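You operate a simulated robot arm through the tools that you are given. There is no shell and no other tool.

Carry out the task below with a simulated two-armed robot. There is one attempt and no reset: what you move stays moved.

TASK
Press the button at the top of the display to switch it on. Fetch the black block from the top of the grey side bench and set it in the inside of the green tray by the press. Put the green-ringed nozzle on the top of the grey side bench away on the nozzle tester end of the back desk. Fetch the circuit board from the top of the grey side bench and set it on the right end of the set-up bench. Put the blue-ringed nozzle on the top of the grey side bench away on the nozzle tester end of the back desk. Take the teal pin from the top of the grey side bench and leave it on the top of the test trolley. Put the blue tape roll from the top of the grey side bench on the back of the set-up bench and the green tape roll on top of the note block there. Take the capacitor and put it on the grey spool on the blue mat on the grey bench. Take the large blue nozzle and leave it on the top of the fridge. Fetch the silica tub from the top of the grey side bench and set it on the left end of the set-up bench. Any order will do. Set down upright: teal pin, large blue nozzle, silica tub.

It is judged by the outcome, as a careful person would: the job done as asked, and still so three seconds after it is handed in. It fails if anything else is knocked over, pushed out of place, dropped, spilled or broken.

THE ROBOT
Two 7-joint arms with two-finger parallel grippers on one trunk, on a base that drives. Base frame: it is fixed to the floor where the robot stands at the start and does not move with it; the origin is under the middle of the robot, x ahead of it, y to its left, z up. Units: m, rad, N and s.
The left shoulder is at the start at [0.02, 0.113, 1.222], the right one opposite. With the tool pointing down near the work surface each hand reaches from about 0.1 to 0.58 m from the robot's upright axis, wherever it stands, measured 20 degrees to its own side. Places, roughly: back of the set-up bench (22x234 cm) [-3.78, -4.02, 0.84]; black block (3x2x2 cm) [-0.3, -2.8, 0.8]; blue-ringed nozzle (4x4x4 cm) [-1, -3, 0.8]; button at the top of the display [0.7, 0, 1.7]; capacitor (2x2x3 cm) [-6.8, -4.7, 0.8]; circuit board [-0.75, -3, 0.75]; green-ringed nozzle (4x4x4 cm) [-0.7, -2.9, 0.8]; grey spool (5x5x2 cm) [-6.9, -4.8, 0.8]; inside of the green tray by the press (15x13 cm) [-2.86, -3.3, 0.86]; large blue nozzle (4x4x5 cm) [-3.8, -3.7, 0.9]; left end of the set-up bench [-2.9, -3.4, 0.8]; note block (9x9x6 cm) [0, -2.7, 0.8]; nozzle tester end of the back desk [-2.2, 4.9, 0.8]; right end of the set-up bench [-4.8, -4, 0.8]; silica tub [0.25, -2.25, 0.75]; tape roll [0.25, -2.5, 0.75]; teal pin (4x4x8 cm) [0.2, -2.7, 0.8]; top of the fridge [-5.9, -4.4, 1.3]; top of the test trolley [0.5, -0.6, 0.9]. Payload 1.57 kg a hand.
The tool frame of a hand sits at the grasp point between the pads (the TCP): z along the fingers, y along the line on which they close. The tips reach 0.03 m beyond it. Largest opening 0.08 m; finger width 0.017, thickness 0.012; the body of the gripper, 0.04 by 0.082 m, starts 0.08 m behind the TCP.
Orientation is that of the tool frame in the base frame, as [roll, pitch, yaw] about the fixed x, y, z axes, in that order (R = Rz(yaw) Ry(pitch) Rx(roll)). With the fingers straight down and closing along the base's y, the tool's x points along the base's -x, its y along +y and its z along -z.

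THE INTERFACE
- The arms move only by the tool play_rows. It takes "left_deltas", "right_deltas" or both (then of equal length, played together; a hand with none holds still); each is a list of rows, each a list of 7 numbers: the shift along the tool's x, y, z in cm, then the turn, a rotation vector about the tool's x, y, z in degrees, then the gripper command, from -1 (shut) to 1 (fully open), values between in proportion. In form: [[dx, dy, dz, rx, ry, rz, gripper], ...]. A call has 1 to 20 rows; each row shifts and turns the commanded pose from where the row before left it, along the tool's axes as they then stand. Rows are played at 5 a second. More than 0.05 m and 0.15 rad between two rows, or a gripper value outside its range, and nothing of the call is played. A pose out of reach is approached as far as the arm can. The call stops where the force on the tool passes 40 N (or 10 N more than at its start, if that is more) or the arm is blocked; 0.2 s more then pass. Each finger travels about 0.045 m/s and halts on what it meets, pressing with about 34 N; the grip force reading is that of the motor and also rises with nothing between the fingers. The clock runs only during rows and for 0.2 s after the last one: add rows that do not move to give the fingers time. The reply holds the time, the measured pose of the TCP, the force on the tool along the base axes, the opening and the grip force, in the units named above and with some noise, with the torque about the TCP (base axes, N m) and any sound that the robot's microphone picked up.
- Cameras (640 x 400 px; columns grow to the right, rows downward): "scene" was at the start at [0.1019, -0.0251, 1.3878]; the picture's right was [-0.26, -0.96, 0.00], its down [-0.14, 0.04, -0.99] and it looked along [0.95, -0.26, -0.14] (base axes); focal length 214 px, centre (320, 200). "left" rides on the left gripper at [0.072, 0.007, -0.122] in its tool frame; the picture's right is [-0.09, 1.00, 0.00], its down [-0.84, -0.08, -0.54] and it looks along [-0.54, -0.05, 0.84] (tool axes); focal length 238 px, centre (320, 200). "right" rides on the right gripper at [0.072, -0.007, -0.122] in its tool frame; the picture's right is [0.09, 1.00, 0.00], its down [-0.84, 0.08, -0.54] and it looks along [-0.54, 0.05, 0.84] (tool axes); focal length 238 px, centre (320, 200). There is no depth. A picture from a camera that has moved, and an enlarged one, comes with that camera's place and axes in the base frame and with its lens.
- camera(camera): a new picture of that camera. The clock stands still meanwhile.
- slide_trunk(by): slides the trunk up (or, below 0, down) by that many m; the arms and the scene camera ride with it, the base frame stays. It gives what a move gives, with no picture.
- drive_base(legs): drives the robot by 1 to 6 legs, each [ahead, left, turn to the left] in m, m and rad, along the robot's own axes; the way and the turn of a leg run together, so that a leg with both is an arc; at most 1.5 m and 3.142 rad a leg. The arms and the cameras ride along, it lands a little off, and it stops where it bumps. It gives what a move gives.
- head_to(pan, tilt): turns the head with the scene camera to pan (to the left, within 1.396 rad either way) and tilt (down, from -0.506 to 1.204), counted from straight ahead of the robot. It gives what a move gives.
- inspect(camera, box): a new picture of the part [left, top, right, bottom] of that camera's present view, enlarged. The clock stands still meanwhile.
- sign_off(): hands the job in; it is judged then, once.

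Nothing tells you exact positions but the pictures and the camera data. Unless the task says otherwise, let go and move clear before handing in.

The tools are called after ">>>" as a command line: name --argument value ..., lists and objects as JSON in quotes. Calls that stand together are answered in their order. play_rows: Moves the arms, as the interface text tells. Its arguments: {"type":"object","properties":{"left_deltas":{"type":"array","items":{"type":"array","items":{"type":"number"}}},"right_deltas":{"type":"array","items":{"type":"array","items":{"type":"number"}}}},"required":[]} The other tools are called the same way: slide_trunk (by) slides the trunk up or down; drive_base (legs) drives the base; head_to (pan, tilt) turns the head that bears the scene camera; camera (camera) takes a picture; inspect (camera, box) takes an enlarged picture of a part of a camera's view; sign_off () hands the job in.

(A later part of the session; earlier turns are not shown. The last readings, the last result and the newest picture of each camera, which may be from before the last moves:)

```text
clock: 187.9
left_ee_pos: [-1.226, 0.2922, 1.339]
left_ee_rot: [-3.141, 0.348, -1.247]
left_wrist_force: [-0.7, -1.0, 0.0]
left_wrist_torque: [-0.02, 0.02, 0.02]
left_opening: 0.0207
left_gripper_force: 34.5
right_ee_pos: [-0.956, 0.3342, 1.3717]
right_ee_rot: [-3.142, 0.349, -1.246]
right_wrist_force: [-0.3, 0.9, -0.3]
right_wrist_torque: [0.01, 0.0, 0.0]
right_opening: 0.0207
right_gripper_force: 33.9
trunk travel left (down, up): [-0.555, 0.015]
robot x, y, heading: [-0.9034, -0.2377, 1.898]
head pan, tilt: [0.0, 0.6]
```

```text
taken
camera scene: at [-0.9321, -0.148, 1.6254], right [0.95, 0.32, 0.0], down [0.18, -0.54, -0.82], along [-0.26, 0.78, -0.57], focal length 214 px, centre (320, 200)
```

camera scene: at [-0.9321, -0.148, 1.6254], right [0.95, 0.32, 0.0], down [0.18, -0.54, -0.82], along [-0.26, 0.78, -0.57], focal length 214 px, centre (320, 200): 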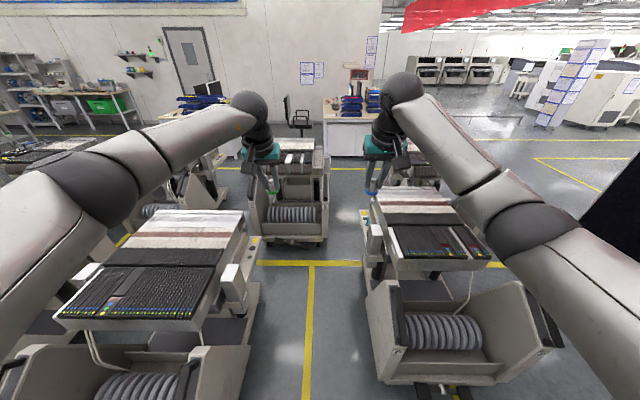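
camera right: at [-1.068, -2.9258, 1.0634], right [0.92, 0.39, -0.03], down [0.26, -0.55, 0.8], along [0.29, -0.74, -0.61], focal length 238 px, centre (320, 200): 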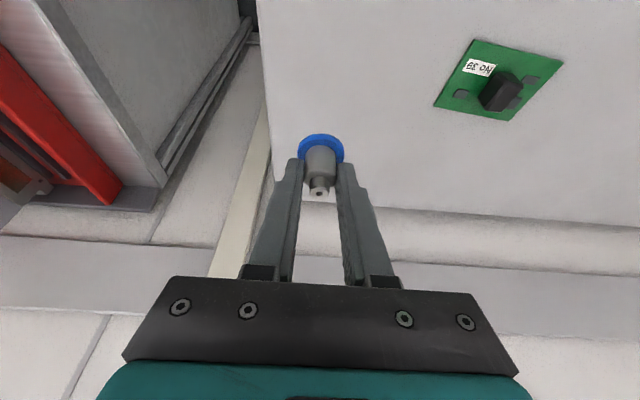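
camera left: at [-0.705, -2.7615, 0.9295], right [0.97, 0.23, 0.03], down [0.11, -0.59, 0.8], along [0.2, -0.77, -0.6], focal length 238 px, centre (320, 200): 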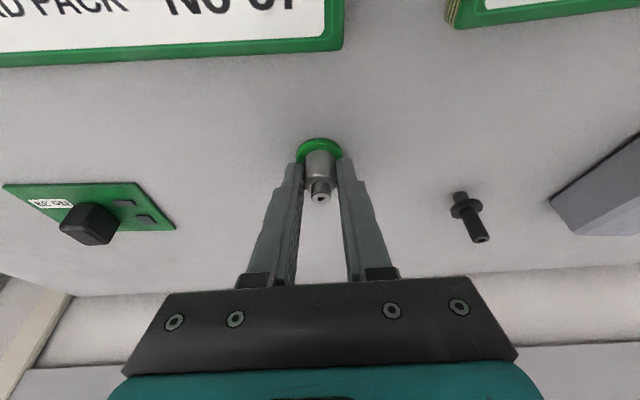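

The left lane measures about 0.55 m at its narrowest. I drive up it in checked stages.

>>> drive_base --legs '[[0.95, 0.03, -0.013]]'

>>> head_to --pan -0.3 --tilt 0.9

>>> camera --camera "scene"

```text
clock: 192.8
left_ee_pos: [-1.5275, 1.1956, 1.3386]
left_ee_rot: [-3.142, 0.348, -1.275]
left_wrist_force: [0.1, -0.7, -0.4]
left_wrist_torque: [-0.06, 0.01, 0.01]
left_opening: 0.0204
left_gripper_force: 33.8
right_ee_pos: [-1.2563, 1.2292, 1.3719]
right_ee_rot: [3.141, 0.349, -1.274]
right_wrist_force: [-0.2, -0.2, -0.2]
right_wrist_torque: [0.02, -0.03, -0.03]
right_opening: 0.0207
right_gripper_force: 33.5
trunk travel left (down, up): [-0.555, 0.015]
robot x, y, heading: [-1.2203, 0.6505, 1.868]
head pan, tilt: [0.0, 0.6]
```

```text
clock: 193.7
left_ee_pos: [-1.5281, 1.1962, 1.3384]
left_ee_rot: [3.141, 0.349, -1.274]
left_wrist_force: [-0.5, -0.6, -1.3]
left_wrist_torque: [0.0, 0.03, -0.01]
left_opening: 0.0209
left_gripper_force: 34.1
right_ee_pos: [-1.2554, 1.2285, 1.3727]
right_ee_rot: [3.141, 0.349, -1.273]
right_wrist_force: [0.0, 0.4, -0.8]
right_wrist_torque: [0.01, -0.01, 0.01]
right_opening: 0.0207
right_gripper_force: 34.0
trunk travel left (down, up): [-0.555, 0.015]
robot x, y, heading: [-1.2206, 0.6517, 1.861]
head pan, tilt: [-0.3, 0.901]
```

```text
taken
camera scene: at [-1.2208, 0.7374, 1.6008], right [1.0, 0.0, 0.0], down [0.0, -0.78, -0.62], along [0.0, 0.62, -0.78], focal length 214 px, centre (320, 200)
```

scene: 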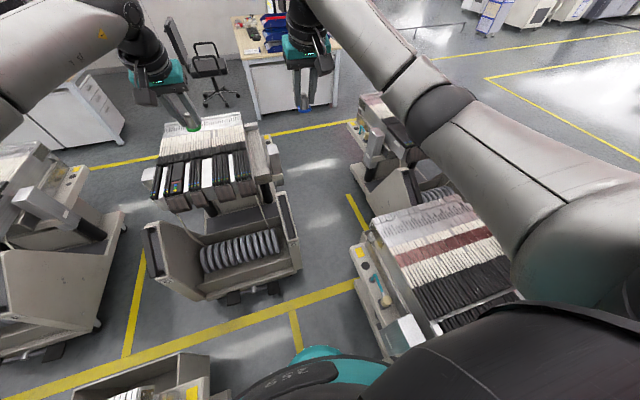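

I check the gap ahead using the wrist cameras, which hang right over it.

>>> camera --camera "right"

>>> camera --camera "left"

>>> inspect --camera "scene" --box '[240, 230, 440, 355]'

```text
taken
camera right: at [-1.2184, 1.1255, 1.4624], right [-0.93, -0.37, -0.03], down [-0.25, 0.55, 0.8], along [-0.28, 0.75, -0.6], focal length 238 px, centre (320, 200)
```

right: 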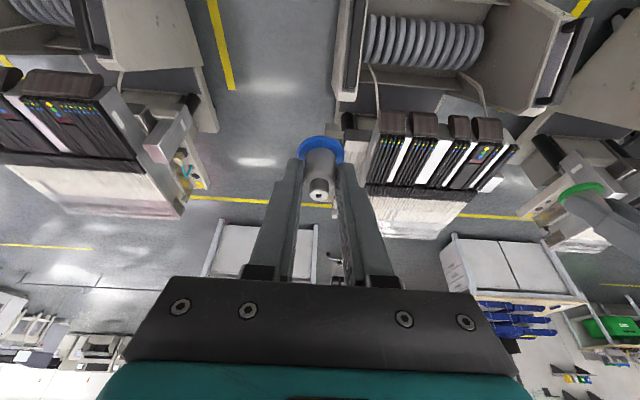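

```text
taken
camera left: at [-1.5025, 1.0885, 1.4288], right [-0.98, -0.21, 0.03], down [-0.1, 0.6, 0.8], along [-0.18, 0.77, -0.6], focal length 238 px, centre (320, 200)
```

left: 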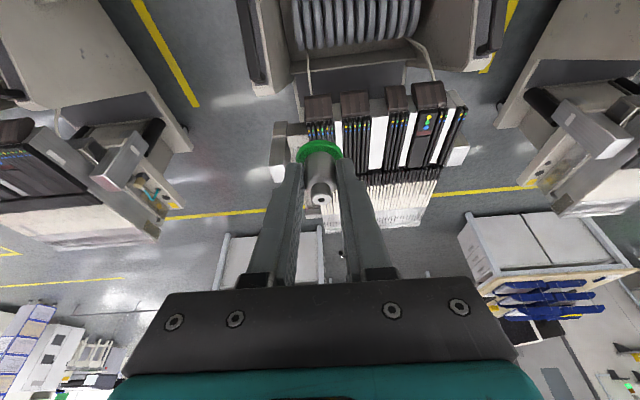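

```text
3.20 times, centred on (340, 292) of scene
camera zoom: at [-1.2208, 0.7374, 1.6008], right [1.0, 0.0, 0.0], down [0.0, -0.78, -0.62], along [0.0, 0.62, -0.78], focal length 686 px, centre (256, -96)
```

zoom: 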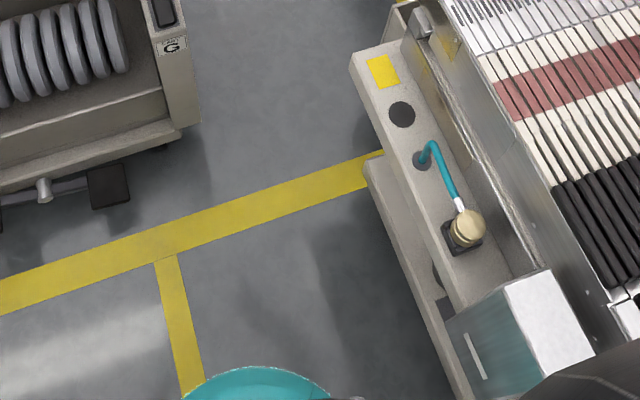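

The gap between these carts is too narrow. I measure my own base by looking straight down before choosing a route.

>>> head_to --pan 0.0 --tilt 1.204

>>> camera --camera "scene"

>>> head_to --pan 1.39 --tilt 0.35

>>> camera --camera "scene"

```text
clock: 194.4
left_ee_pos: [-1.5272, 1.1962, 1.3395]
left_ee_rot: [3.141, 0.349, -1.275]
left_wrist_force: [0.4, -0.5, -0.1]
left_wrist_torque: [0.0, 0.01, 0.01]
left_opening: 0.0205
left_gripper_force: 34.6
right_ee_pos: [-1.2565, 1.2285, 1.3713]
right_ee_rot: [-3.14, 0.35, -1.274]
right_wrist_force: [-0.2, 0.3, -1.8]
right_wrist_torque: [0.01, 0.0, 0.01]
right_opening: 0.0207
right_gripper_force: 34.4
trunk travel left (down, up): [-0.555, 0.015]
robot x, y, heading: [-1.222, 0.6531, 1.864]
head pan, tilt: [0.0, 1.201]
```

```text
taken
camera scene: at [-1.2372, 0.7156, 1.5809], right [0.96, 0.29, 0.0], down [0.27, -0.89, -0.36], along [-0.11, 0.35, -0.93], focal length 214 px, centre (320, 200)
```

scene: 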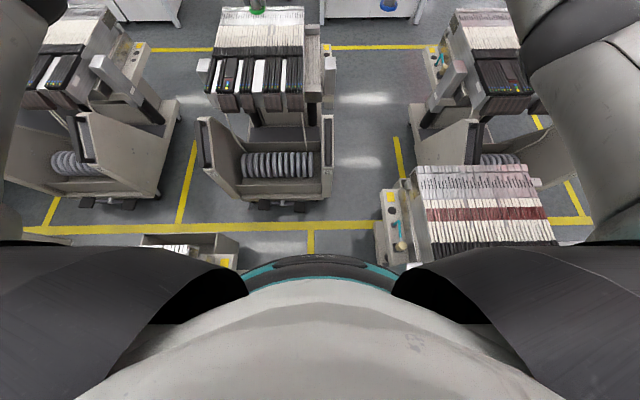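

```text
clock: 196.0
left_ee_pos: [-1.5275, 1.1954, 1.3382]
left_ee_rot: [3.141, 0.349, -1.278]
left_wrist_force: [-0.1, 0.3, -0.1]
left_wrist_torque: [-0.04, 0.01, 0.04]
left_opening: 0.0208
left_gripper_force: 33.9
right_ee_pos: [-1.2563, 1.2289, 1.3711]
right_ee_rot: [-3.14, 0.349, -1.273]
right_wrist_force: [-0.2, -0.6, -0.9]
right_wrist_torque: [-0.01, 0.0, -0.02]
right_opening: 0.021
right_gripper_force: 33.8
trunk travel left (down, up): [-0.555, 0.015]
robot x, y, heading: [-1.2201, 0.6502, 1.866]
head pan, tilt: [1.389, 0.351]
```

```text
taken
camera scene: at [-1.3136, 0.6515, 1.6482], right [-0.11, 0.99, 0.0], down [0.34, 0.04, -0.94], along [-0.93, -0.11, -0.34], focal length 214 px, centre (320, 200)
```

scene: 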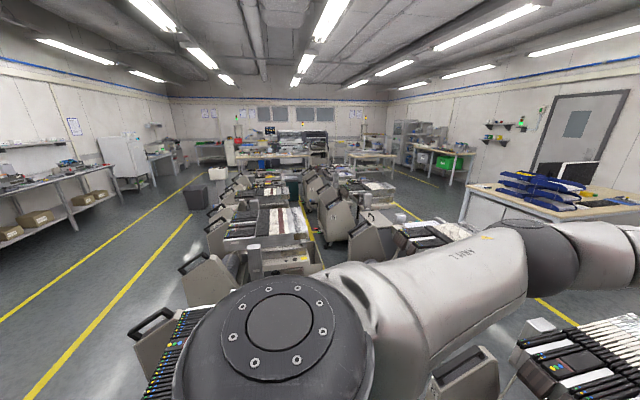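

Both near gaps are narrow; I re-measure the one by the display from close up, returning to that aisle.

>>> drive_base --legs '[[0, 0, 0.019], [-0.98, 0, 0], [0, -0.92, 0], [0.4, -0.44, 0], [0.5, 0, 0]]'

>>> head_to --pan -0.3 --tilt 1.0

>>> camera --camera "scene"

>>> camera --camera "right"

```text
clock: 211.3
left_ee_pos: [-0.221, 1.5224, 1.3393]
left_ee_rot: [3.141, 0.349, -1.257]
left_wrist_force: [0.7, -0.2, -1.3]
left_wrist_torque: [0.01, 0.03, -0.04]
left_opening: 0.0207
left_gripper_force: 33.9
right_ee_pos: [0.0494, 1.5596, 1.3709]
right_ee_rot: [3.142, 0.35, -1.258]
right_wrist_force: [-0.6, 0.0, -1.1]
right_wrist_torque: [0.0, -0.01, 0.03]
right_opening: 0.0206
right_gripper_force: 34.2
trunk travel left (down, up): [-0.555, 0.015]
robot x, y, heading: [0.0952, 0.9848, 1.882]
head pan, tilt: [1.389, 0.351]
```

```text
clock: 213.0
left_ee_pos: [-0.2215, 1.5217, 1.3385]
left_ee_rot: [-3.141, 0.35, -1.257]
left_wrist_force: [-0.1, 0.1, -0.6]
left_wrist_torque: [0.0, 0.03, -0.02]
left_opening: 0.0206
left_gripper_force: 34.3
right_ee_pos: [0.05, 1.5619, 1.3718]
right_ee_rot: [-3.141, 0.349, -1.257]
right_wrist_force: [-0.1, 0.1, -1.0]
right_wrist_torque: [0.03, 0.0, -0.01]
right_opening: 0.0207
right_gripper_force: 34.1
trunk travel left (down, up): [-0.555, 0.015]
robot x, y, heading: [0.0966, 0.984, 1.882]
head pan, tilt: [-0.3, 1.0]
```

```text
taken
camera scene: at [0.0941, 1.0637, 1.5935], right [1.0, 0.01, 0.0], down [0.01, -0.84, -0.54], along [-0.01, 0.54, -0.84], focal length 214 px, centre (320, 200)
```

scene: 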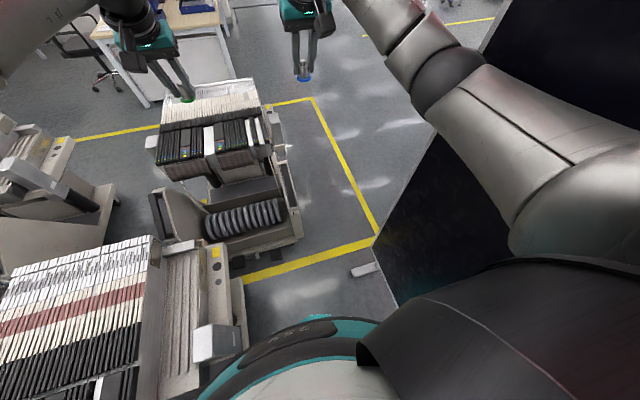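

```text
taken
camera right: at [0.0894, 1.4577, 1.4623], right [-0.92, -0.39, -0.03], down [-0.26, 0.55, 0.8], along [-0.29, 0.74, -0.6], focal length 238 px, centre (320, 200)
```

right: 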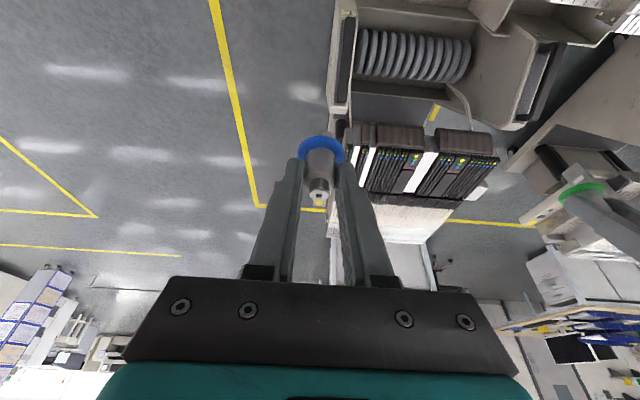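

>>> inspect --camera "scene" --box '[230, 170, 430, 295]'

```text
3.20 times, centred on (330, 232) of scene
camera zoom: at [0.0941, 1.0637, 1.5935], right [1.0, 0.01, 0.0], down [0.01, -0.84, -0.54], along [-0.01, 0.54, -0.84], focal length 686 px, centre (288, 96)
```

zoom: 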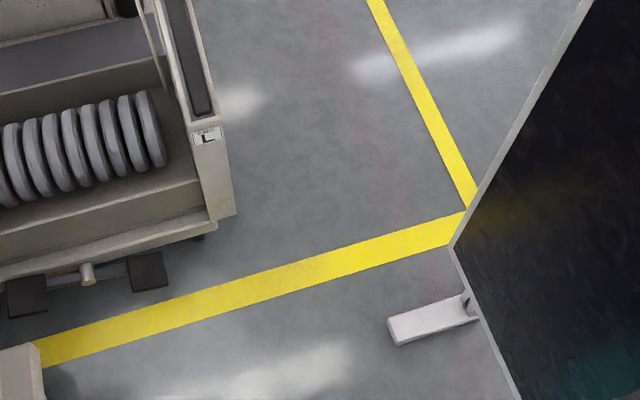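

I tip the right hand back to look at my own base and measure it.

>>> play_rows --right_deltas '[[0, 0, 0, 0, 8, 0, -1], [0, 0, 0, 0, 8, 0, -1], [0, 0, 0, 0, 8, 0, -1], [0, 0, 0, 0, 8, 0, -1], [0, 0, 0, 0, 8, 0, -1], [0, 0, 0, 0, 8, 0, -1], [0, 0, 0, 0, 0, 0, -1]]'

>>> camera --camera "right"

```text
clock: 214.6
left_ee_pos: [-0.2199, 1.5227, 1.3386]
left_ee_rot: [-3.141, 0.35, -1.258]
left_wrist_force: [-0.6, -0.4, -0.9]
left_wrist_torque: [0.01, 0.05, 0.0]
left_opening: 0.0205
left_gripper_force: 33.4
right_ee_pos: [0.0639, 1.5161, 1.3683]
right_ee_rot: [3.141, -0.302, -1.249]
right_wrist_force: [-0.5, 0.6, -0.4]
right_wrist_torque: [0.04, 0.01, 0.01]
right_opening: 0.0204
right_gripper_force: 34.0
right hand out of reach, approached as far as the arm can: row 4, 5, 6
trunk travel left (down, up): [-0.555, 0.015]
robot x, y, heading: [0.0932, 0.9818, 1.882]
head pan, tilt: [-0.3, 1.0]
```

```text
taken
camera right: at [0.0809, 1.4863, 1.5059], right [-0.92, -0.4, 0.03], down [-0.38, 0.89, 0.27], along [-0.13, 0.23, -0.96], focal length 238 px, centre (320, 200)
```

right: 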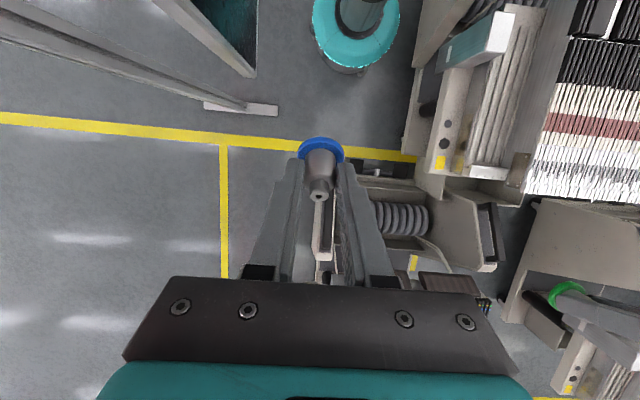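

>>> inspect --camera "right" --box '[180, 0, 440, 162]'

```text
2.46 times, centred on (310, 81) of right
camera zoom: at [0.0809, 1.4863, 1.5059], right [-0.92, -0.4, 0.03], down [-0.38, 0.89, 0.27], along [-0.13, 0.23, -0.96], focal length 587 px, centre (345, 493)
```

zoom: 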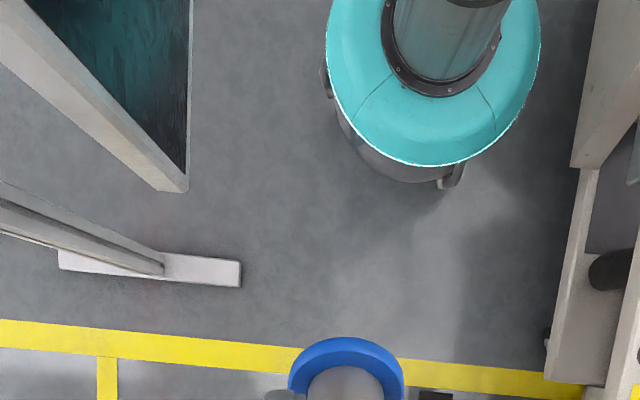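

The gap is only about 2 cm wider than my base per side, so I choose the long way round the far (left) end of the cart cluster. I restore the right hand and drive back out along the open aisle.

>>> play_rows --right_deltas '[[0, 0, 0, 0, -8, 0, -1], [0, 0, 0, 0, -8, 0, -1], [0, 0, 0, 0, -8, 0, -1], [0, 0, 0, 0, -8, 0, -1], [0, 0, 0, 0, -8, 0, -1], [0, 0, 0, 0, -8, 0, -1], [0, 0, 0, 0, 0, 0, -1]]'

>>> drive_base --legs '[[-0.55, 0.0, 0], [-0.45, 0.44, 0], [-0.2, 1.0, 0]]'

>>> drive_base --legs '[[0, 0, 1.5]]'

>>> head_to --pan 0.0 --tilt 0.3

>>> camera --camera "scene"

```text
clock: 216.2
left_ee_pos: [-0.2201, 1.5216, 1.3391]
left_ee_rot: [-3.141, 0.348, -1.257]
left_wrist_force: [-0.2, 0.3, -0.6]
left_wrist_torque: [0.02, -0.01, 0.02]
left_opening: 0.0208
left_gripper_force: 33.5
right_ee_pos: [-0.0039, 1.6684, 1.3912]
right_ee_rot: [3.139, 0.537, -1.248]
right_wrist_force: [-1.1, -0.3, -0.9]
right_wrist_torque: [0.0, 0.03, 0.01]
right_opening: 0.021
right_gripper_force: 34.2
right hand out of reach, approached as far as the arm can: row 1, 2, 3, 4, 5, 6
trunk travel left (down, up): [-0.555, 0.015]
robot x, y, heading: [0.0985, 0.9855, 1.89]
head pan, tilt: [-0.3, 1.0]
```

```text
clock: 227.4
left_ee_pos: [-1.209, -0.0468, 1.3388]
left_ee_rot: [3.141, 0.348, -1.278]
left_wrist_force: [0.1, -0.5, -0.3]
left_wrist_torque: [0.02, -0.01, 0.03]
left_opening: 0.0208
left_gripper_force: 33.6
right_ee_pos: [-0.9888, 0.0943, 1.3924]
right_ee_rot: [3.141, 0.536, -1.273]
right_wrist_force: [0.3, -1.1, -1.6]
right_wrist_torque: [-0.03, -0.02, 0.03]
right_opening: 0.0207
right_gripper_force: 34.3
trunk travel left (down, up): [-0.555, 0.015]
robot x, y, heading: [-0.907, -0.5903, 1.866]
head pan, tilt: [-0.3, 1.0]
```

```text
clock: 231.5
left_ee_pos: [-1.4672, -0.8602, 1.3386]
left_ee_rot: [-3.141, 0.349, 0.23]
left_wrist_force: [0.2, -0.4, -0.2]
left_wrist_torque: [0.0, -0.06, 0.0]
left_opening: 0.021
left_gripper_force: 33.5
right_ee_pos: [-1.5955, -0.6321, 1.3912]
right_ee_rot: [3.141, 0.533, 0.236]
right_wrist_force: [0.2, 0.2, -0.5]
right_wrist_torque: [0.0, -0.01, 0.03]
right_opening: 0.0207
right_gripper_force: 34.4
trunk travel left (down, up): [-0.555, 0.015]
robot x, y, heading: [-0.9065, -0.5901, -2.911]
head pan, tilt: [-0.3, 1.0]
```

```text
clock: 232.6
left_ee_pos: [-1.4669, -0.8621, 1.3386]
left_ee_rot: [3.141, 0.349, 0.23]
left_wrist_force: [-0.8, 0.5, -0.7]
left_wrist_torque: [-0.02, -0.01, 0.01]
left_opening: 0.0207
left_gripper_force: 34.1
right_ee_pos: [-1.594, -0.6314, 1.3927]
right_ee_rot: [3.139, 0.534, 0.239]
right_wrist_force: [-0.1, 0.2, -0.1]
right_wrist_torque: [0.01, -0.04, -0.02]
right_opening: 0.0206
right_gripper_force: 34.4
trunk travel left (down, up): [-0.555, 0.015]
robot x, y, heading: [-0.9038, -0.5863, -2.908]
head pan, tilt: [0.0, 0.3]
```

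```text
taken
camera scene: at [-1.0035, -0.6143, 1.6529], right [-0.23, 0.97, 0.0], down [0.29, 0.07, -0.95], along [-0.93, -0.22, -0.3], focal length 214 px, centre (320, 200)
```

scene: 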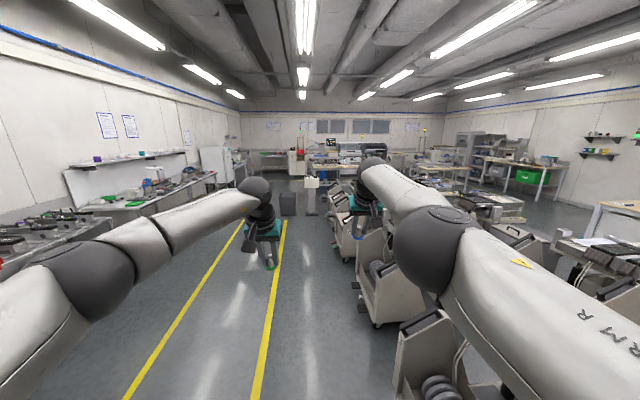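

The aisle ahead is clear and wide. I bring the right hand back a little and drive along the aisle past the cluster.

>>> play_rows --right_deltas '[[2.3, 0, -1.3, 0, 3.4, 0, -1], [2.3, 0, -1.3, 0, 3.4, 0, -1], [2.3, 0, -1.3, 0, 3.4, 0, -1], [0, 0, 0, 0, 0, 0, -1]]'

>>> drive_base --legs '[[0, 0, 0.08], [1.5, 0.1, 0], [1.3, 0, 0]]'

>>> camera --camera "scene"

>>> head_to --pan -0.8 --tilt 0.4

>>> camera --camera "scene"

```text
clock: 233.6
left_ee_pos: [-1.468, -0.8621, 1.3392]
left_ee_rot: [3.141, 0.35, 0.229]
left_wrist_force: [0.2, 0.0, -0.9]
left_wrist_torque: [0.0, 0.01, 0.0]
left_opening: 0.0208
left_gripper_force: 33.8
right_ee_pos: [-1.5547, -0.6276, 1.3997]
right_ee_rot: [3.139, 0.353, 0.237]
right_wrist_force: [0.1, 0.5, -0.9]
right_wrist_torque: [0.04, 0.0, 0.0]
right_opening: 0.0203
right_gripper_force: 33.9
right hand out of reach, approached as far as the arm can: row 1, 2, 3
trunk travel left (down, up): [-0.555, 0.015]
robot x, y, heading: [-0.9052, -0.5868, -2.908]
head pan, tilt: [0.0, 0.3]
```

```text
refused: leg 2 is longer than a leg can be; nothing moved
```

```text
taken
camera scene: at [-1.0036, -0.6143, 1.653], right [-0.23, 0.97, 0.0], down [0.29, 0.07, -0.96], along [-0.93, -0.22, -0.3], focal length 214 px, centre (320, 200)
```

scene: 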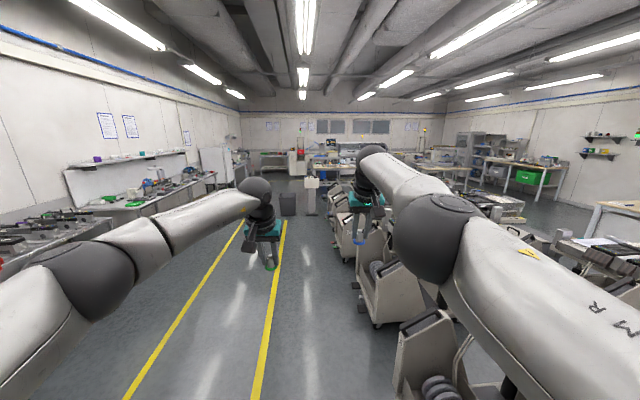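

```text
clock: 234.7
left_ee_pos: [-1.4661, -0.8604, 1.3398]
left_ee_rot: [-3.14, 0.348, 0.23]
left_wrist_force: [0.2, -0.6, -1.1]
left_wrist_torque: [0.02, 0.01, 0.01]
left_opening: 0.021
left_gripper_force: 34.2
right_ee_pos: [-1.5557, -0.6283, 1.4008]
right_ee_rot: [3.139, 0.354, 0.238]
right_wrist_force: [-0.1, -1.2, -0.8]
right_wrist_torque: [0.0, 0.01, -0.01]
right_opening: 0.0209
right_gripper_force: 34.4
trunk travel left (down, up): [-0.555, 0.015]
robot x, y, heading: [-0.9033, -0.5873, -2.912]
head pan, tilt: [-0.799, 0.4]
```

```text
taken
camera scene: at [-0.9906, -0.5432, 1.6437], right [0.54, 0.84, 0.0], down [0.33, -0.21, -0.92], along [-0.78, 0.5, -0.39], focal length 214 px, centre (320, 200)
```

scene: 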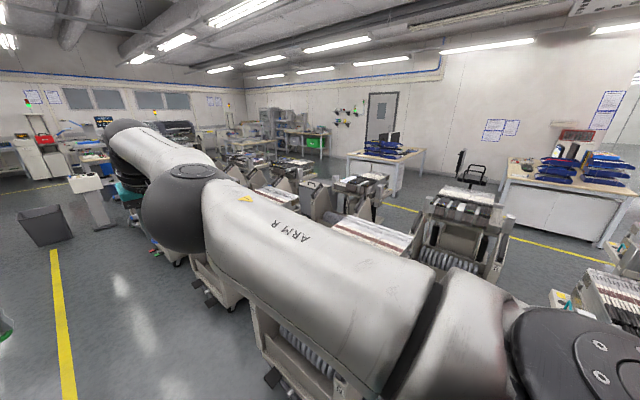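

>>> drive_base --legs '[[0, 0, 0.08], [1.4, 0.1, 0], [1.2, 0, 0]]'

>>> head_to --pan -0.7 --tilt 0.4

>>> camera --camera "scene"

>>> head_to --pan 0.2 --tilt 0.3

>>> camera --camera "scene"

```text
clock: 247.9
left_ee_pos: [-3.9153, -1.7479, 1.3393]
left_ee_rot: [3.141, 0.351, 0.295]
left_wrist_force: [-0.1, -0.7, 0.2]
left_wrist_torque: [0.02, 0.02, 0.04]
left_opening: 0.0209
left_gripper_force: 34.2
right_ee_pos: [-4.0189, -1.5205, 1.4019]
right_ee_rot: [3.14, 0.355, 0.303]
right_wrist_force: [-0.3, -0.7, -0.3]
right_wrist_torque: [0.04, -0.05, -0.01]
right_opening: 0.0206
right_gripper_force: 33.8
trunk travel left (down, up): [-0.555, 0.015]
robot x, y, heading: [-3.3708, -1.4426, -2.85]
head pan, tilt: [-0.799, 0.4]
```

```text
clock: 248.6
left_ee_pos: [-3.9149, -1.748, 1.3398]
left_ee_rot: [3.141, 0.351, 0.295]
left_wrist_force: [-0.6, 1.0, 0.2]
left_wrist_torque: [-0.04, -0.01, -0.01]
left_opening: 0.0205
left_gripper_force: 34.1
right_ee_pos: [-4.0191, -1.5206, 1.4002]
right_ee_rot: [3.139, 0.355, 0.303]
right_wrist_force: [-0.5, 0.8, -0.1]
right_wrist_torque: [0.01, 0.01, 0.01]
right_opening: 0.0207
right_gripper_force: 34.1
trunk travel left (down, up): [-0.555, 0.015]
robot x, y, heading: [-3.3709, -1.4405, -2.846]
head pan, tilt: [-0.7, 0.4]
```

```text
taken
camera scene: at [-3.4647, -1.4079, 1.6437], right [0.39, 0.92, 0.0], down [0.36, -0.15, -0.92], along [-0.85, 0.36, -0.39], focal length 214 px, centre (320, 200)
```

scene: 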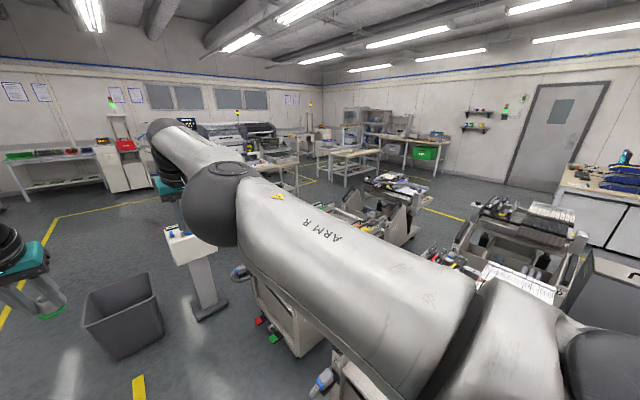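

```text
clock: 249.8
left_ee_pos: [-3.915, -1.7471, 1.3384]
left_ee_rot: [-3.141, 0.35, 0.295]
left_wrist_force: [0.4, -0.6, -0.8]
left_wrist_torque: [0.0, 0.02, -0.02]
left_opening: 0.0206
left_gripper_force: 34.4
right_ee_pos: [-4.0192, -1.5204, 1.4012]
right_ee_rot: [3.14, 0.354, 0.303]
right_wrist_force: [-1.1, -0.2, -1.4]
right_wrist_torque: [0.0, -0.03, -0.05]
right_opening: 0.0206
right_gripper_force: 34.3
trunk travel left (down, up): [-0.555, 0.015]
robot x, y, heading: [-3.3752, -1.44, -2.848]
head pan, tilt: [0.201, 0.3]
```

```text
taken
camera scene: at [-3.4616, -1.4888, 1.653], right [-0.48, 0.88, 0.0], down [0.26, 0.14, -0.96], along [-0.84, -0.45, -0.3], focal length 214 px, centre (320, 200)
```

scene: 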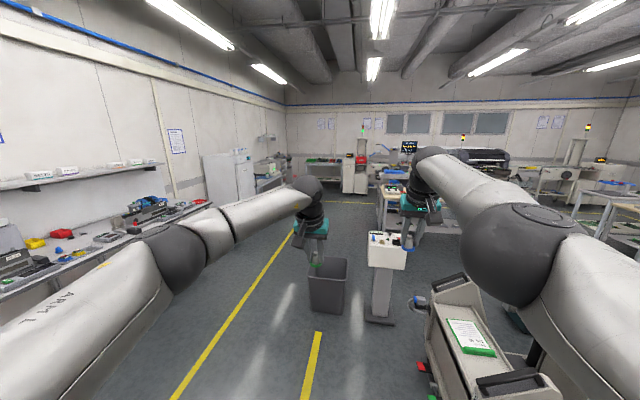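

A bin and a stand flank the end of the cluster; I go around the left of the bin and then look for the crossing.

>>> drive_base --legs '[[1.12, 0.92, 0.02], [1.4, 0, 0]]'

>>> head_to --pan -1.2 --tilt 0.4

>>> camera --camera "scene"

```text
clock: 263.6
left_ee_pos: [-6.0214, -3.4708, 1.3397]
left_ee_rot: [-3.142, 0.348, 0.346]
left_wrist_force: [0.2, -0.2, 0.0]
left_wrist_torque: [0.01, -0.02, 0.01]
left_opening: 0.0205
left_gripper_force: 34.0
right_ee_pos: [-6.1363, -3.2503, 1.4013]
right_ee_rot: [3.139, 0.353, 0.356]
right_wrist_force: [-0.6, 0.0, -0.5]
right_wrist_torque: [0.03, 0.04, 0.01]
right_opening: 0.0207
right_gripper_force: 33.9
trunk travel left (down, up): [-0.555, 0.015]
robot x, y, heading: [-5.4983, -3.1343, -2.795]
head pan, tilt: [0.201, 0.3]
```

```text
clock: 265.2
left_ee_pos: [-6.0215, -3.4717, 1.3394]
left_ee_rot: [-3.141, 0.35, 0.347]
left_wrist_force: [-0.1, -0.6, -1.3]
left_wrist_torque: [0.0, 0.04, 0.02]
left_opening: 0.021
left_gripper_force: 33.9
right_ee_pos: [-6.1361, -3.25, 1.3992]
right_ee_rot: [3.139, 0.354, 0.355]
right_wrist_force: [0.7, 0.7, -0.2]
right_wrist_torque: [0.0, -0.03, 0.0]
right_opening: 0.0206
right_gripper_force: 34.1
trunk travel left (down, up): [-0.555, 0.015]
robot x, y, heading: [-5.4942, -3.1359, -2.795]
head pan, tilt: [-1.201, 0.4]
```

```text
taken
camera scene: at [-5.5626, -3.0708, 1.6437], right [0.75, 0.66, 0.0], down [0.26, -0.29, -0.92], along [-0.61, 0.69, -0.39], focal length 214 px, centre (320, 200)
```

scene: 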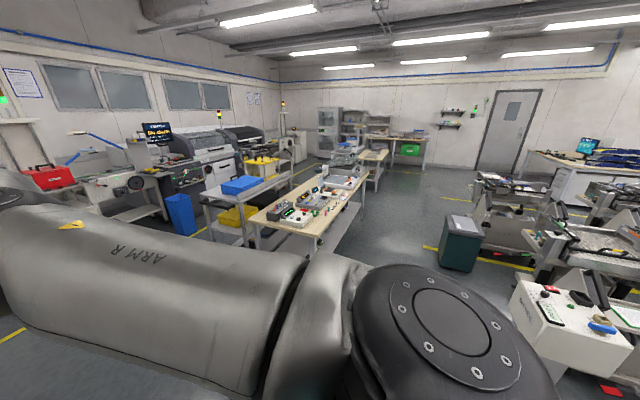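

There is a clear lane between the wooden table and the teal bin. I turn to face along it and drive through.

>>> drive_base --legs '[[0, 0, -1.604]]'

>>> head_to --pan 0.0 --tilt 0.4

>>> camera --camera "scene"

```text
clock: 269.4
left_ee_pos: [-5.822, -2.6066, 1.3391]
left_ee_rot: [3.141, 0.349, -1.235]
left_wrist_force: [-0.3, 1.2, -1.7]
left_wrist_torque: [-0.03, 0.0, 0.02]
left_opening: 0.0207
left_gripper_force: 34.0
right_ee_pos: [-5.6001, -2.4928, 1.4003]
right_ee_rot: [3.139, 0.354, -1.228]
right_wrist_force: [-0.2, -0.1, -1.7]
right_wrist_torque: [0.0, 0.0, 0.02]
right_opening: 0.0207
right_gripper_force: 34.2
trunk travel left (down, up): [-0.555, 0.015]
robot x, y, heading: [-5.495, -3.1399, 1.908]
head pan, tilt: [-1.201, 0.4]
```

```text
clock: 270.8
left_ee_pos: [-5.8226, -2.6072, 1.3389]
left_ee_rot: [-3.141, 0.349, -1.235]
left_wrist_force: [0.7, -0.4, -0.9]
left_wrist_torque: [-0.05, -0.01, 0.01]
left_opening: 0.0205
left_gripper_force: 33.9
right_ee_pos: [-5.6006, -2.4938, 1.4011]
right_ee_rot: [3.141, 0.353, -1.226]
right_wrist_force: [0.1, -1.2, -0.9]
right_wrist_torque: [-0.08, 0.02, 0.03]
right_opening: 0.0208
right_gripper_force: 34.4
trunk travel left (down, up): [-0.555, 0.015]
robot x, y, heading: [-5.4942, -3.1372, 1.907]
head pan, tilt: [0.0, 0.4]
```

```text
taken
camera scene: at [-5.5258, -3.04, 1.6437], right [0.94, 0.33, 0.0], down [0.13, -0.37, -0.92], along [-0.3, 0.87, -0.39], focal length 214 px, centre (320, 200)
```

scene: 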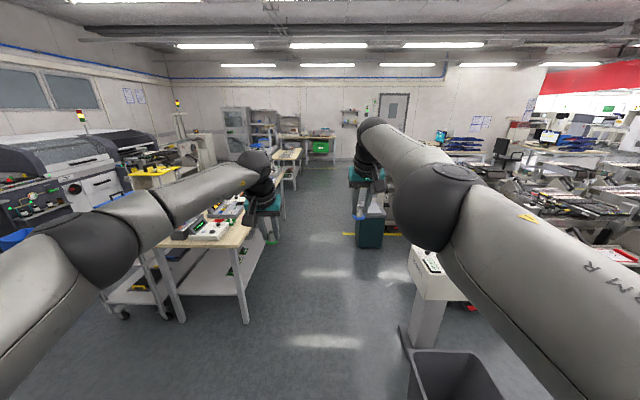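

>>> drive_base --legs '[[1.4, 0, -0.023], [1.4, 0, 0], [1.4, 0, 0]]'

>>> head_to --pan -1.3 --tilt 0.35

>>> camera --camera "scene"

```text
clock: 290.9
left_ee_pos: [-7.0945, 1.385, 1.3382]
left_ee_rot: [-3.141, 0.348, -1.27]
left_wrist_force: [-0.4, -0.7, 0.2]
left_wrist_torque: [0.02, -0.04, 0.0]
left_opening: 0.0205
left_gripper_force: 34.1
right_ee_pos: [-6.8684, 1.4915, 1.4011]
right_ee_rot: [3.14, 0.355, -1.262]
right_wrist_force: [-0.6, -0.5, -1.2]
right_wrist_torque: [-0.06, -0.03, -0.02]
right_opening: 0.0207
right_gripper_force: 33.9
trunk travel left (down, up): [-0.555, 0.015]
robot x, y, heading: [-6.7844, 0.8483, 1.867]
head pan, tilt: [0.0, 0.4]
```

```text
clock: 292.4
left_ee_pos: [-7.094, 1.3857, 1.339]
left_ee_rot: [3.142, 0.349, -1.27]
left_wrist_force: [-0.4, 0.4, -0.5]
left_wrist_torque: [0.0, 0.01, 0.01]
left_opening: 0.0205
left_gripper_force: 33.9
right_ee_pos: [-6.8684, 1.4894, 1.4011]
right_ee_rot: [3.14, 0.354, -1.263]
right_wrist_force: [0.3, 0.5, -0.6]
right_wrist_torque: [0.03, 0.04, 0.02]
right_opening: 0.0204
right_gripper_force: 33.8
trunk travel left (down, up): [-0.555, 0.015]
robot x, y, heading: [-6.7863, 0.8488, 1.87]
head pan, tilt: [-1.3, 0.351]
```

```text
taken
camera scene: at [-6.7076, 0.9038, 1.6483], right [0.54, -0.84, 0.0], down [-0.29, -0.19, -0.94], along [0.79, 0.51, -0.34], focal length 214 px, centre (320, 200)
```

scene: 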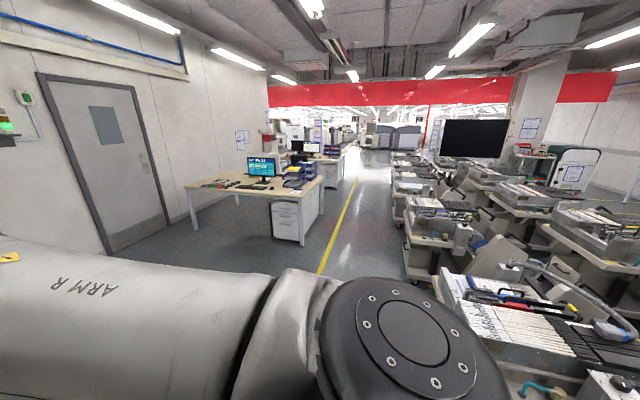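

The corridor behind the carts is open. I turn to face along it and drive toward the back desk.

>>> drive_base --legs '[[0, 0, -1.557], [1.45, 0.25, 0], [1.45, 0, 0], [1.3, 0, 0]]'

>>> head_to --pan 0.4 --tilt 0.45

>>> camera --camera "scene"

```text
clock: 316.3
left_ee_pos: [-2.3454, 2.6966, 1.3389]
left_ee_rot: [-3.141, 0.35, -2.824]
left_wrist_force: [-0.8, 0.2, 0.3]
left_wrist_torque: [0.01, 0.01, 0.05]
left_opening: 0.0206
left_gripper_force: 33.9
right_ee_pos: [-2.2369, 2.4722, 1.4007]
right_ee_rot: [3.14, 0.354, -2.817]
right_wrist_force: [-0.2, 0.7, 0.1]
right_wrist_torque: [0.0, 0.03, -0.02]
right_opening: 0.0208
right_gripper_force: 34.0
trunk travel left (down, up): [-0.555, 0.015]
robot x, y, heading: [-2.8813, 2.3741, 0.314]
head pan, tilt: [-1.3, 0.351]
```

```text
clock: 318.1
left_ee_pos: [-2.3446, 2.6957, 1.3395]
left_ee_rot: [-3.141, 0.349, -2.824]
left_wrist_force: [-0.5, -0.5, -0.8]
left_wrist_torque: [-0.01, 0.04, -0.02]
left_opening: 0.0207
left_gripper_force: 34.1
right_ee_pos: [-2.2373, 2.471, 1.4019]
right_ee_rot: [3.14, 0.353, -2.817]
right_wrist_force: [0.2, 0.4, -0.7]
right_wrist_torque: [-0.01, 0.01, 0.03]
right_opening: 0.0208
right_gripper_force: 34.1
trunk travel left (down, up): [-0.555, 0.015]
robot x, y, heading: [-2.8803, 2.3757, 0.315]
head pan, tilt: [0.4, 0.45]
```

```text
taken
camera scene: at [-2.8003, 2.4409, 1.6391], right [0.66, -0.75, 0.0], down [-0.33, -0.29, -0.9], along [0.68, 0.59, -0.44], focal length 214 px, centre (320, 200)
```

scene: 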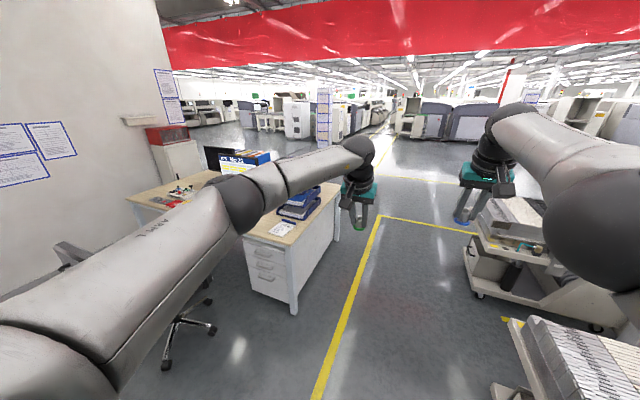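

>>> head_to --pan 0.9 --tilt 0.35

>>> camera --camera "scene"

>>> inspect --camera "left" --box '[0, 0, 640, 400]'

```text
clock: 319.0
left_ee_pos: [-2.3446, 2.6959, 1.3397]
left_ee_rot: [3.141, 0.349, -2.824]
left_wrist_force: [-0.4, 0.0, -0.9]
left_wrist_torque: [-0.01, 0.01, 0.0]
left_opening: 0.0208
left_gripper_force: 34.1
right_ee_pos: [-2.2382, 2.472, 1.4006]
right_ee_rot: [3.139, 0.354, -2.818]
right_wrist_force: [-0.5, -0.3, -0.7]
right_wrist_torque: [0.03, -0.02, -0.01]
right_opening: 0.0207
right_gripper_force: 34.2
trunk travel left (down, up): [-0.555, 0.015]
robot x, y, heading: [-2.8822, 2.3839, 0.318]
head pan, tilt: [0.901, 0.351]
```

```text
taken
camera scene: at [-2.8373, 2.4679, 1.6482], right [0.94, -0.35, 0.0], down [-0.12, -0.32, -0.94], along [0.33, 0.88, -0.34], focal length 214 px, centre (320, 200)
```

scene: 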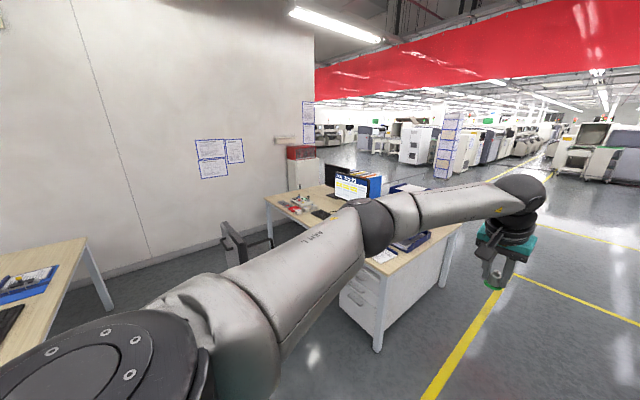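

```text
1.00 times, centred on (320, 200) of left (not enlarged: the box is as wide or as high as the picture)
camera zoom: at [-2.4523, 2.6685, 1.4288], right [-0.23, 0.97, 0.03], down [0.6, 0.11, 0.8], along [0.77, 0.2, -0.61], focal length 238 px, centre (320, 200)
```

zoom: 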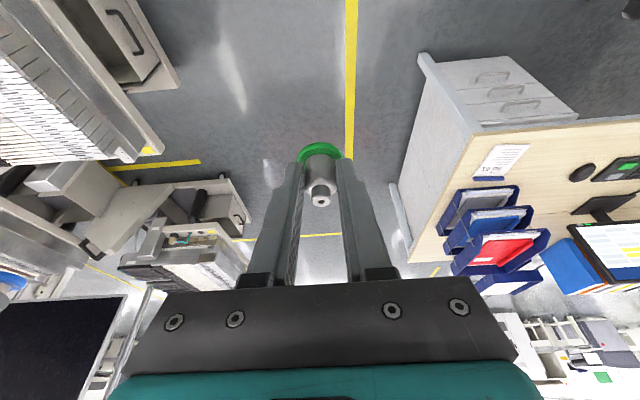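

>>> inspect --camera "scene" --box '[200, 140, 440, 290]'

```text
2.67 times, centred on (320, 215) of scene
camera zoom: at [-2.8373, 2.4679, 1.6482], right [0.94, -0.35, 0.0], down [-0.12, -0.32, -0.94], along [0.33, 0.88, -0.34], focal length 572 px, centre (320, 160)
```

zoom: 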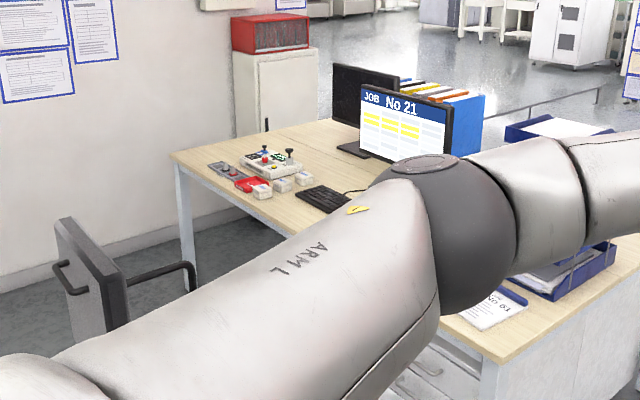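

The tester (white box with knobs) is at about (-2.2,4.85) at the far-left end of the desk, with free desk beside it toward the wall. The chair stands on that side, but there is room between it and the wall; I strafe along to there.

>>> drive_base --legs '[[0, 1.2, 0], [-0.03, 1.1, 0]]'

>>> head_to --pan 0.0 --tilt 0.5

>>> camera --camera "scene"

```text
clock: 330.2
left_ee_pos: [-3.0758, 4.8436, 1.3386]
left_ee_rot: [-3.141, 0.349, -2.833]
left_wrist_force: [0.4, 0.0, -1.3]
left_wrist_torque: [0.0, 0.01, 0.0]
left_opening: 0.0208
left_gripper_force: 33.3
right_ee_pos: [-2.9685, 4.6196, 1.4014]
right_ee_rot: [3.139, 0.353, -2.823]
right_wrist_force: [0.2, -0.6, -0.1]
right_wrist_torque: [0.01, 0.01, 0.0]
right_opening: 0.021
right_gripper_force: 34.3
trunk travel left (down, up): [-0.555, 0.015]
robot x, y, heading: [-3.6115, 4.5279, 0.32]
head pan, tilt: [0.901, 0.351]
```

```text
clock: 331.4
left_ee_pos: [-3.0763, 4.8447, 1.3384]
left_ee_rot: [3.141, 0.349, -2.831]
left_wrist_force: [0.8, 0.4, -0.6]
left_wrist_torque: [0.0, 0.05, -0.02]
left_opening: 0.0206
left_gripper_force: 34.1
right_ee_pos: [-2.969, 4.6193, 1.4015]
right_ee_rot: [-3.141, 0.353, -2.823]
right_wrist_force: [-0.1, 1.1, -0.3]
right_wrist_torque: [-0.01, -0.01, 0.0]
right_opening: 0.0207
right_gripper_force: 34.3
trunk travel left (down, up): [-0.555, 0.015]
robot x, y, heading: [-3.6111, 4.53, 0.314]
head pan, tilt: [0.0, 0.499]
```

```text
taken
camera scene: at [-3.5145, 4.5591, 1.6346], right [0.31, -0.95, 0.0], down [-0.46, -0.15, -0.88], along [0.84, 0.27, -0.48], focal length 214 px, centre (320, 200)
```

scene: 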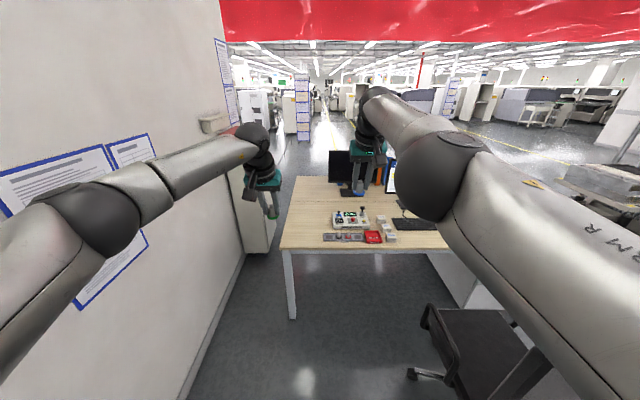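

The free desk strip left of the tester is clear (a ~0.2 m wide band). I drive up to the desk end between chair and wall.

>>> drive_base --legs '[[0.83, 0.03, 0]]'

>>> head_to --pan 0.0 --tilt 0.9

>>> camera --camera "scene"

>>> camera --camera "left"

```text
clock: 335.9
left_ee_pos: [-2.2795, 5.1278, 1.338]
left_ee_rot: [3.14, 0.351, -2.834]
left_wrist_force: [-1.0, -0.2, -0.3]
left_wrist_torque: [-0.02, -0.03, -0.01]
left_opening: 0.0207
left_gripper_force: 33.9
right_ee_pos: [-2.173, 4.9024, 1.4015]
right_ee_rot: [3.138, 0.354, -2.825]
right_wrist_force: [0.2, -0.2, -0.4]
right_wrist_torque: [0.01, -0.02, -0.01]
right_opening: 0.0206
right_gripper_force: 34.2
trunk travel left (down, up): [-0.555, 0.015]
robot x, y, heading: [-2.8178, 4.8117, 0.311]
head pan, tilt: [0.0, 0.499]
```

```text
clock: 336.7
left_ee_pos: [-2.2794, 5.1285, 1.3385]
left_ee_rot: [3.141, 0.348, -2.834]
left_wrist_force: [0.3, -0.9, -0.7]
left_wrist_torque: [0.01, 0.04, -0.01]
left_opening: 0.0204
left_gripper_force: 33.7
right_ee_pos: [-2.1734, 4.9033, 1.4003]
right_ee_rot: [3.141, 0.354, -2.827]
right_wrist_force: [0.3, -0.2, -0.8]
right_wrist_torque: [-0.02, 0.0, -0.01]
right_opening: 0.0204
right_gripper_force: 34.1
trunk travel left (down, up): [-0.555, 0.015]
robot x, y, heading: [-2.8182, 4.8138, 0.309]
head pan, tilt: [0.0, 0.901]
```

```text
taken
camera scene: at [-2.734, 4.8398, 1.6008], right [0.3, -0.95, 0.0], down [-0.75, -0.24, -0.62], along [0.59, 0.19, -0.78], focal length 214 px, centre (320, 200)
```

scene: 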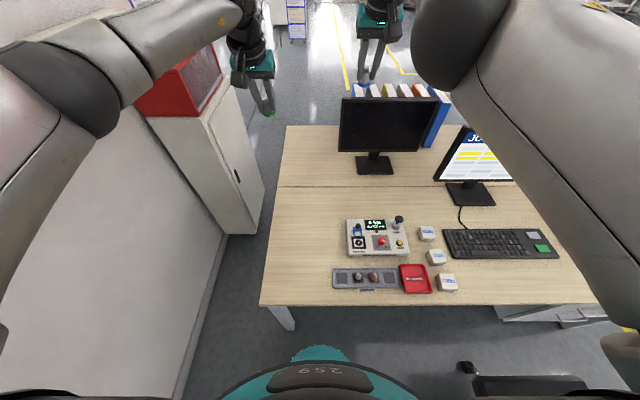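

```text
taken
camera left: at [-2.3861, 5.101, 1.4288], right [-0.22, 0.98, 0.03], down [0.6, 0.11, 0.8], along [0.77, 0.19, -0.6], focal length 238 px, centre (320, 200)
```

left: 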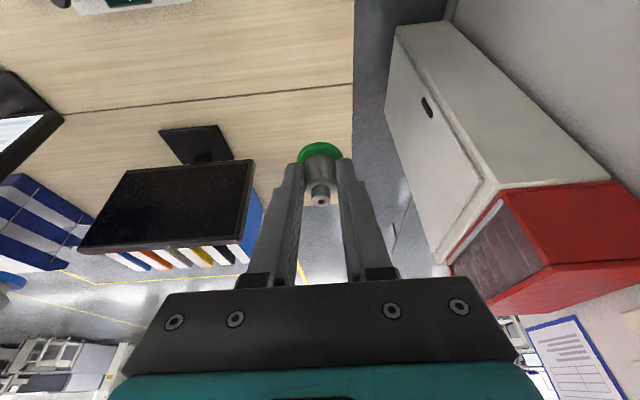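

I am in place. Free spots: green nozzle to about 13 cm behind, blue in front, left of the tester. I lower the trunk and check from above.

>>> slide_trunk --by -0.4

>>> camera --camera "scene"

>>> camera --camera "left"

```text
clock: 340.6
left_ee_pos: [-2.2798, 5.1283, 0.939]
left_ee_rot: [3.14, 0.348, -2.834]
left_wrist_force: [-0.4, 0.4, -0.8]
left_wrist_torque: [-0.01, -0.01, -0.02]
left_opening: 0.0204
left_gripper_force: 33.7
right_ee_pos: [-2.1722, 4.9023, 1.0012]
right_ee_rot: [3.14, 0.354, -2.825]
right_wrist_force: [-0.4, -1.6, -0.4]
right_wrist_torque: [0.04, 0.0, 0.01]
right_opening: 0.0205
right_gripper_force: 34.4
trunk travel left (down, up): [-0.155, 0.415]
robot x, y, heading: [-2.8203, 4.8166, 0.309]
head pan, tilt: [0.0, 0.901]
```

```text
taken
camera scene: at [-2.734, 4.8399, 1.2008], right [0.3, -0.95, 0.0], down [-0.75, -0.24, -0.62], along [0.59, 0.19, -0.78], focal length 214 px, centre (320, 200)
```

scene: 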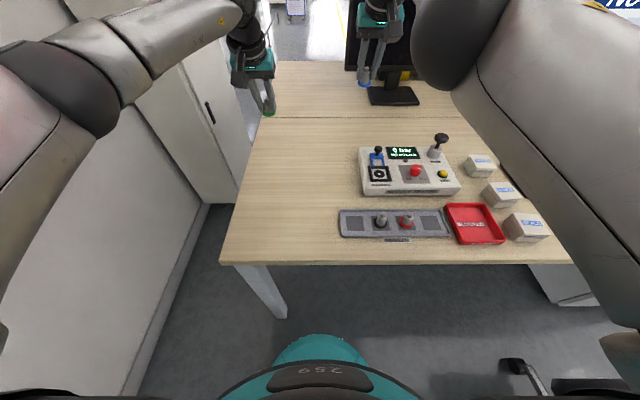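

```text
taken
camera left: at [-2.386, 5.101, 1.0289], right [-0.22, 0.98, 0.03], down [0.6, 0.11, 0.8], along [0.77, 0.19, -0.6], focal length 238 px, centre (320, 200)
```

left: 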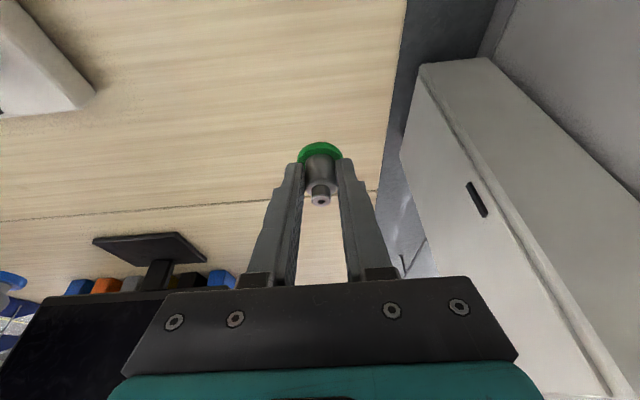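

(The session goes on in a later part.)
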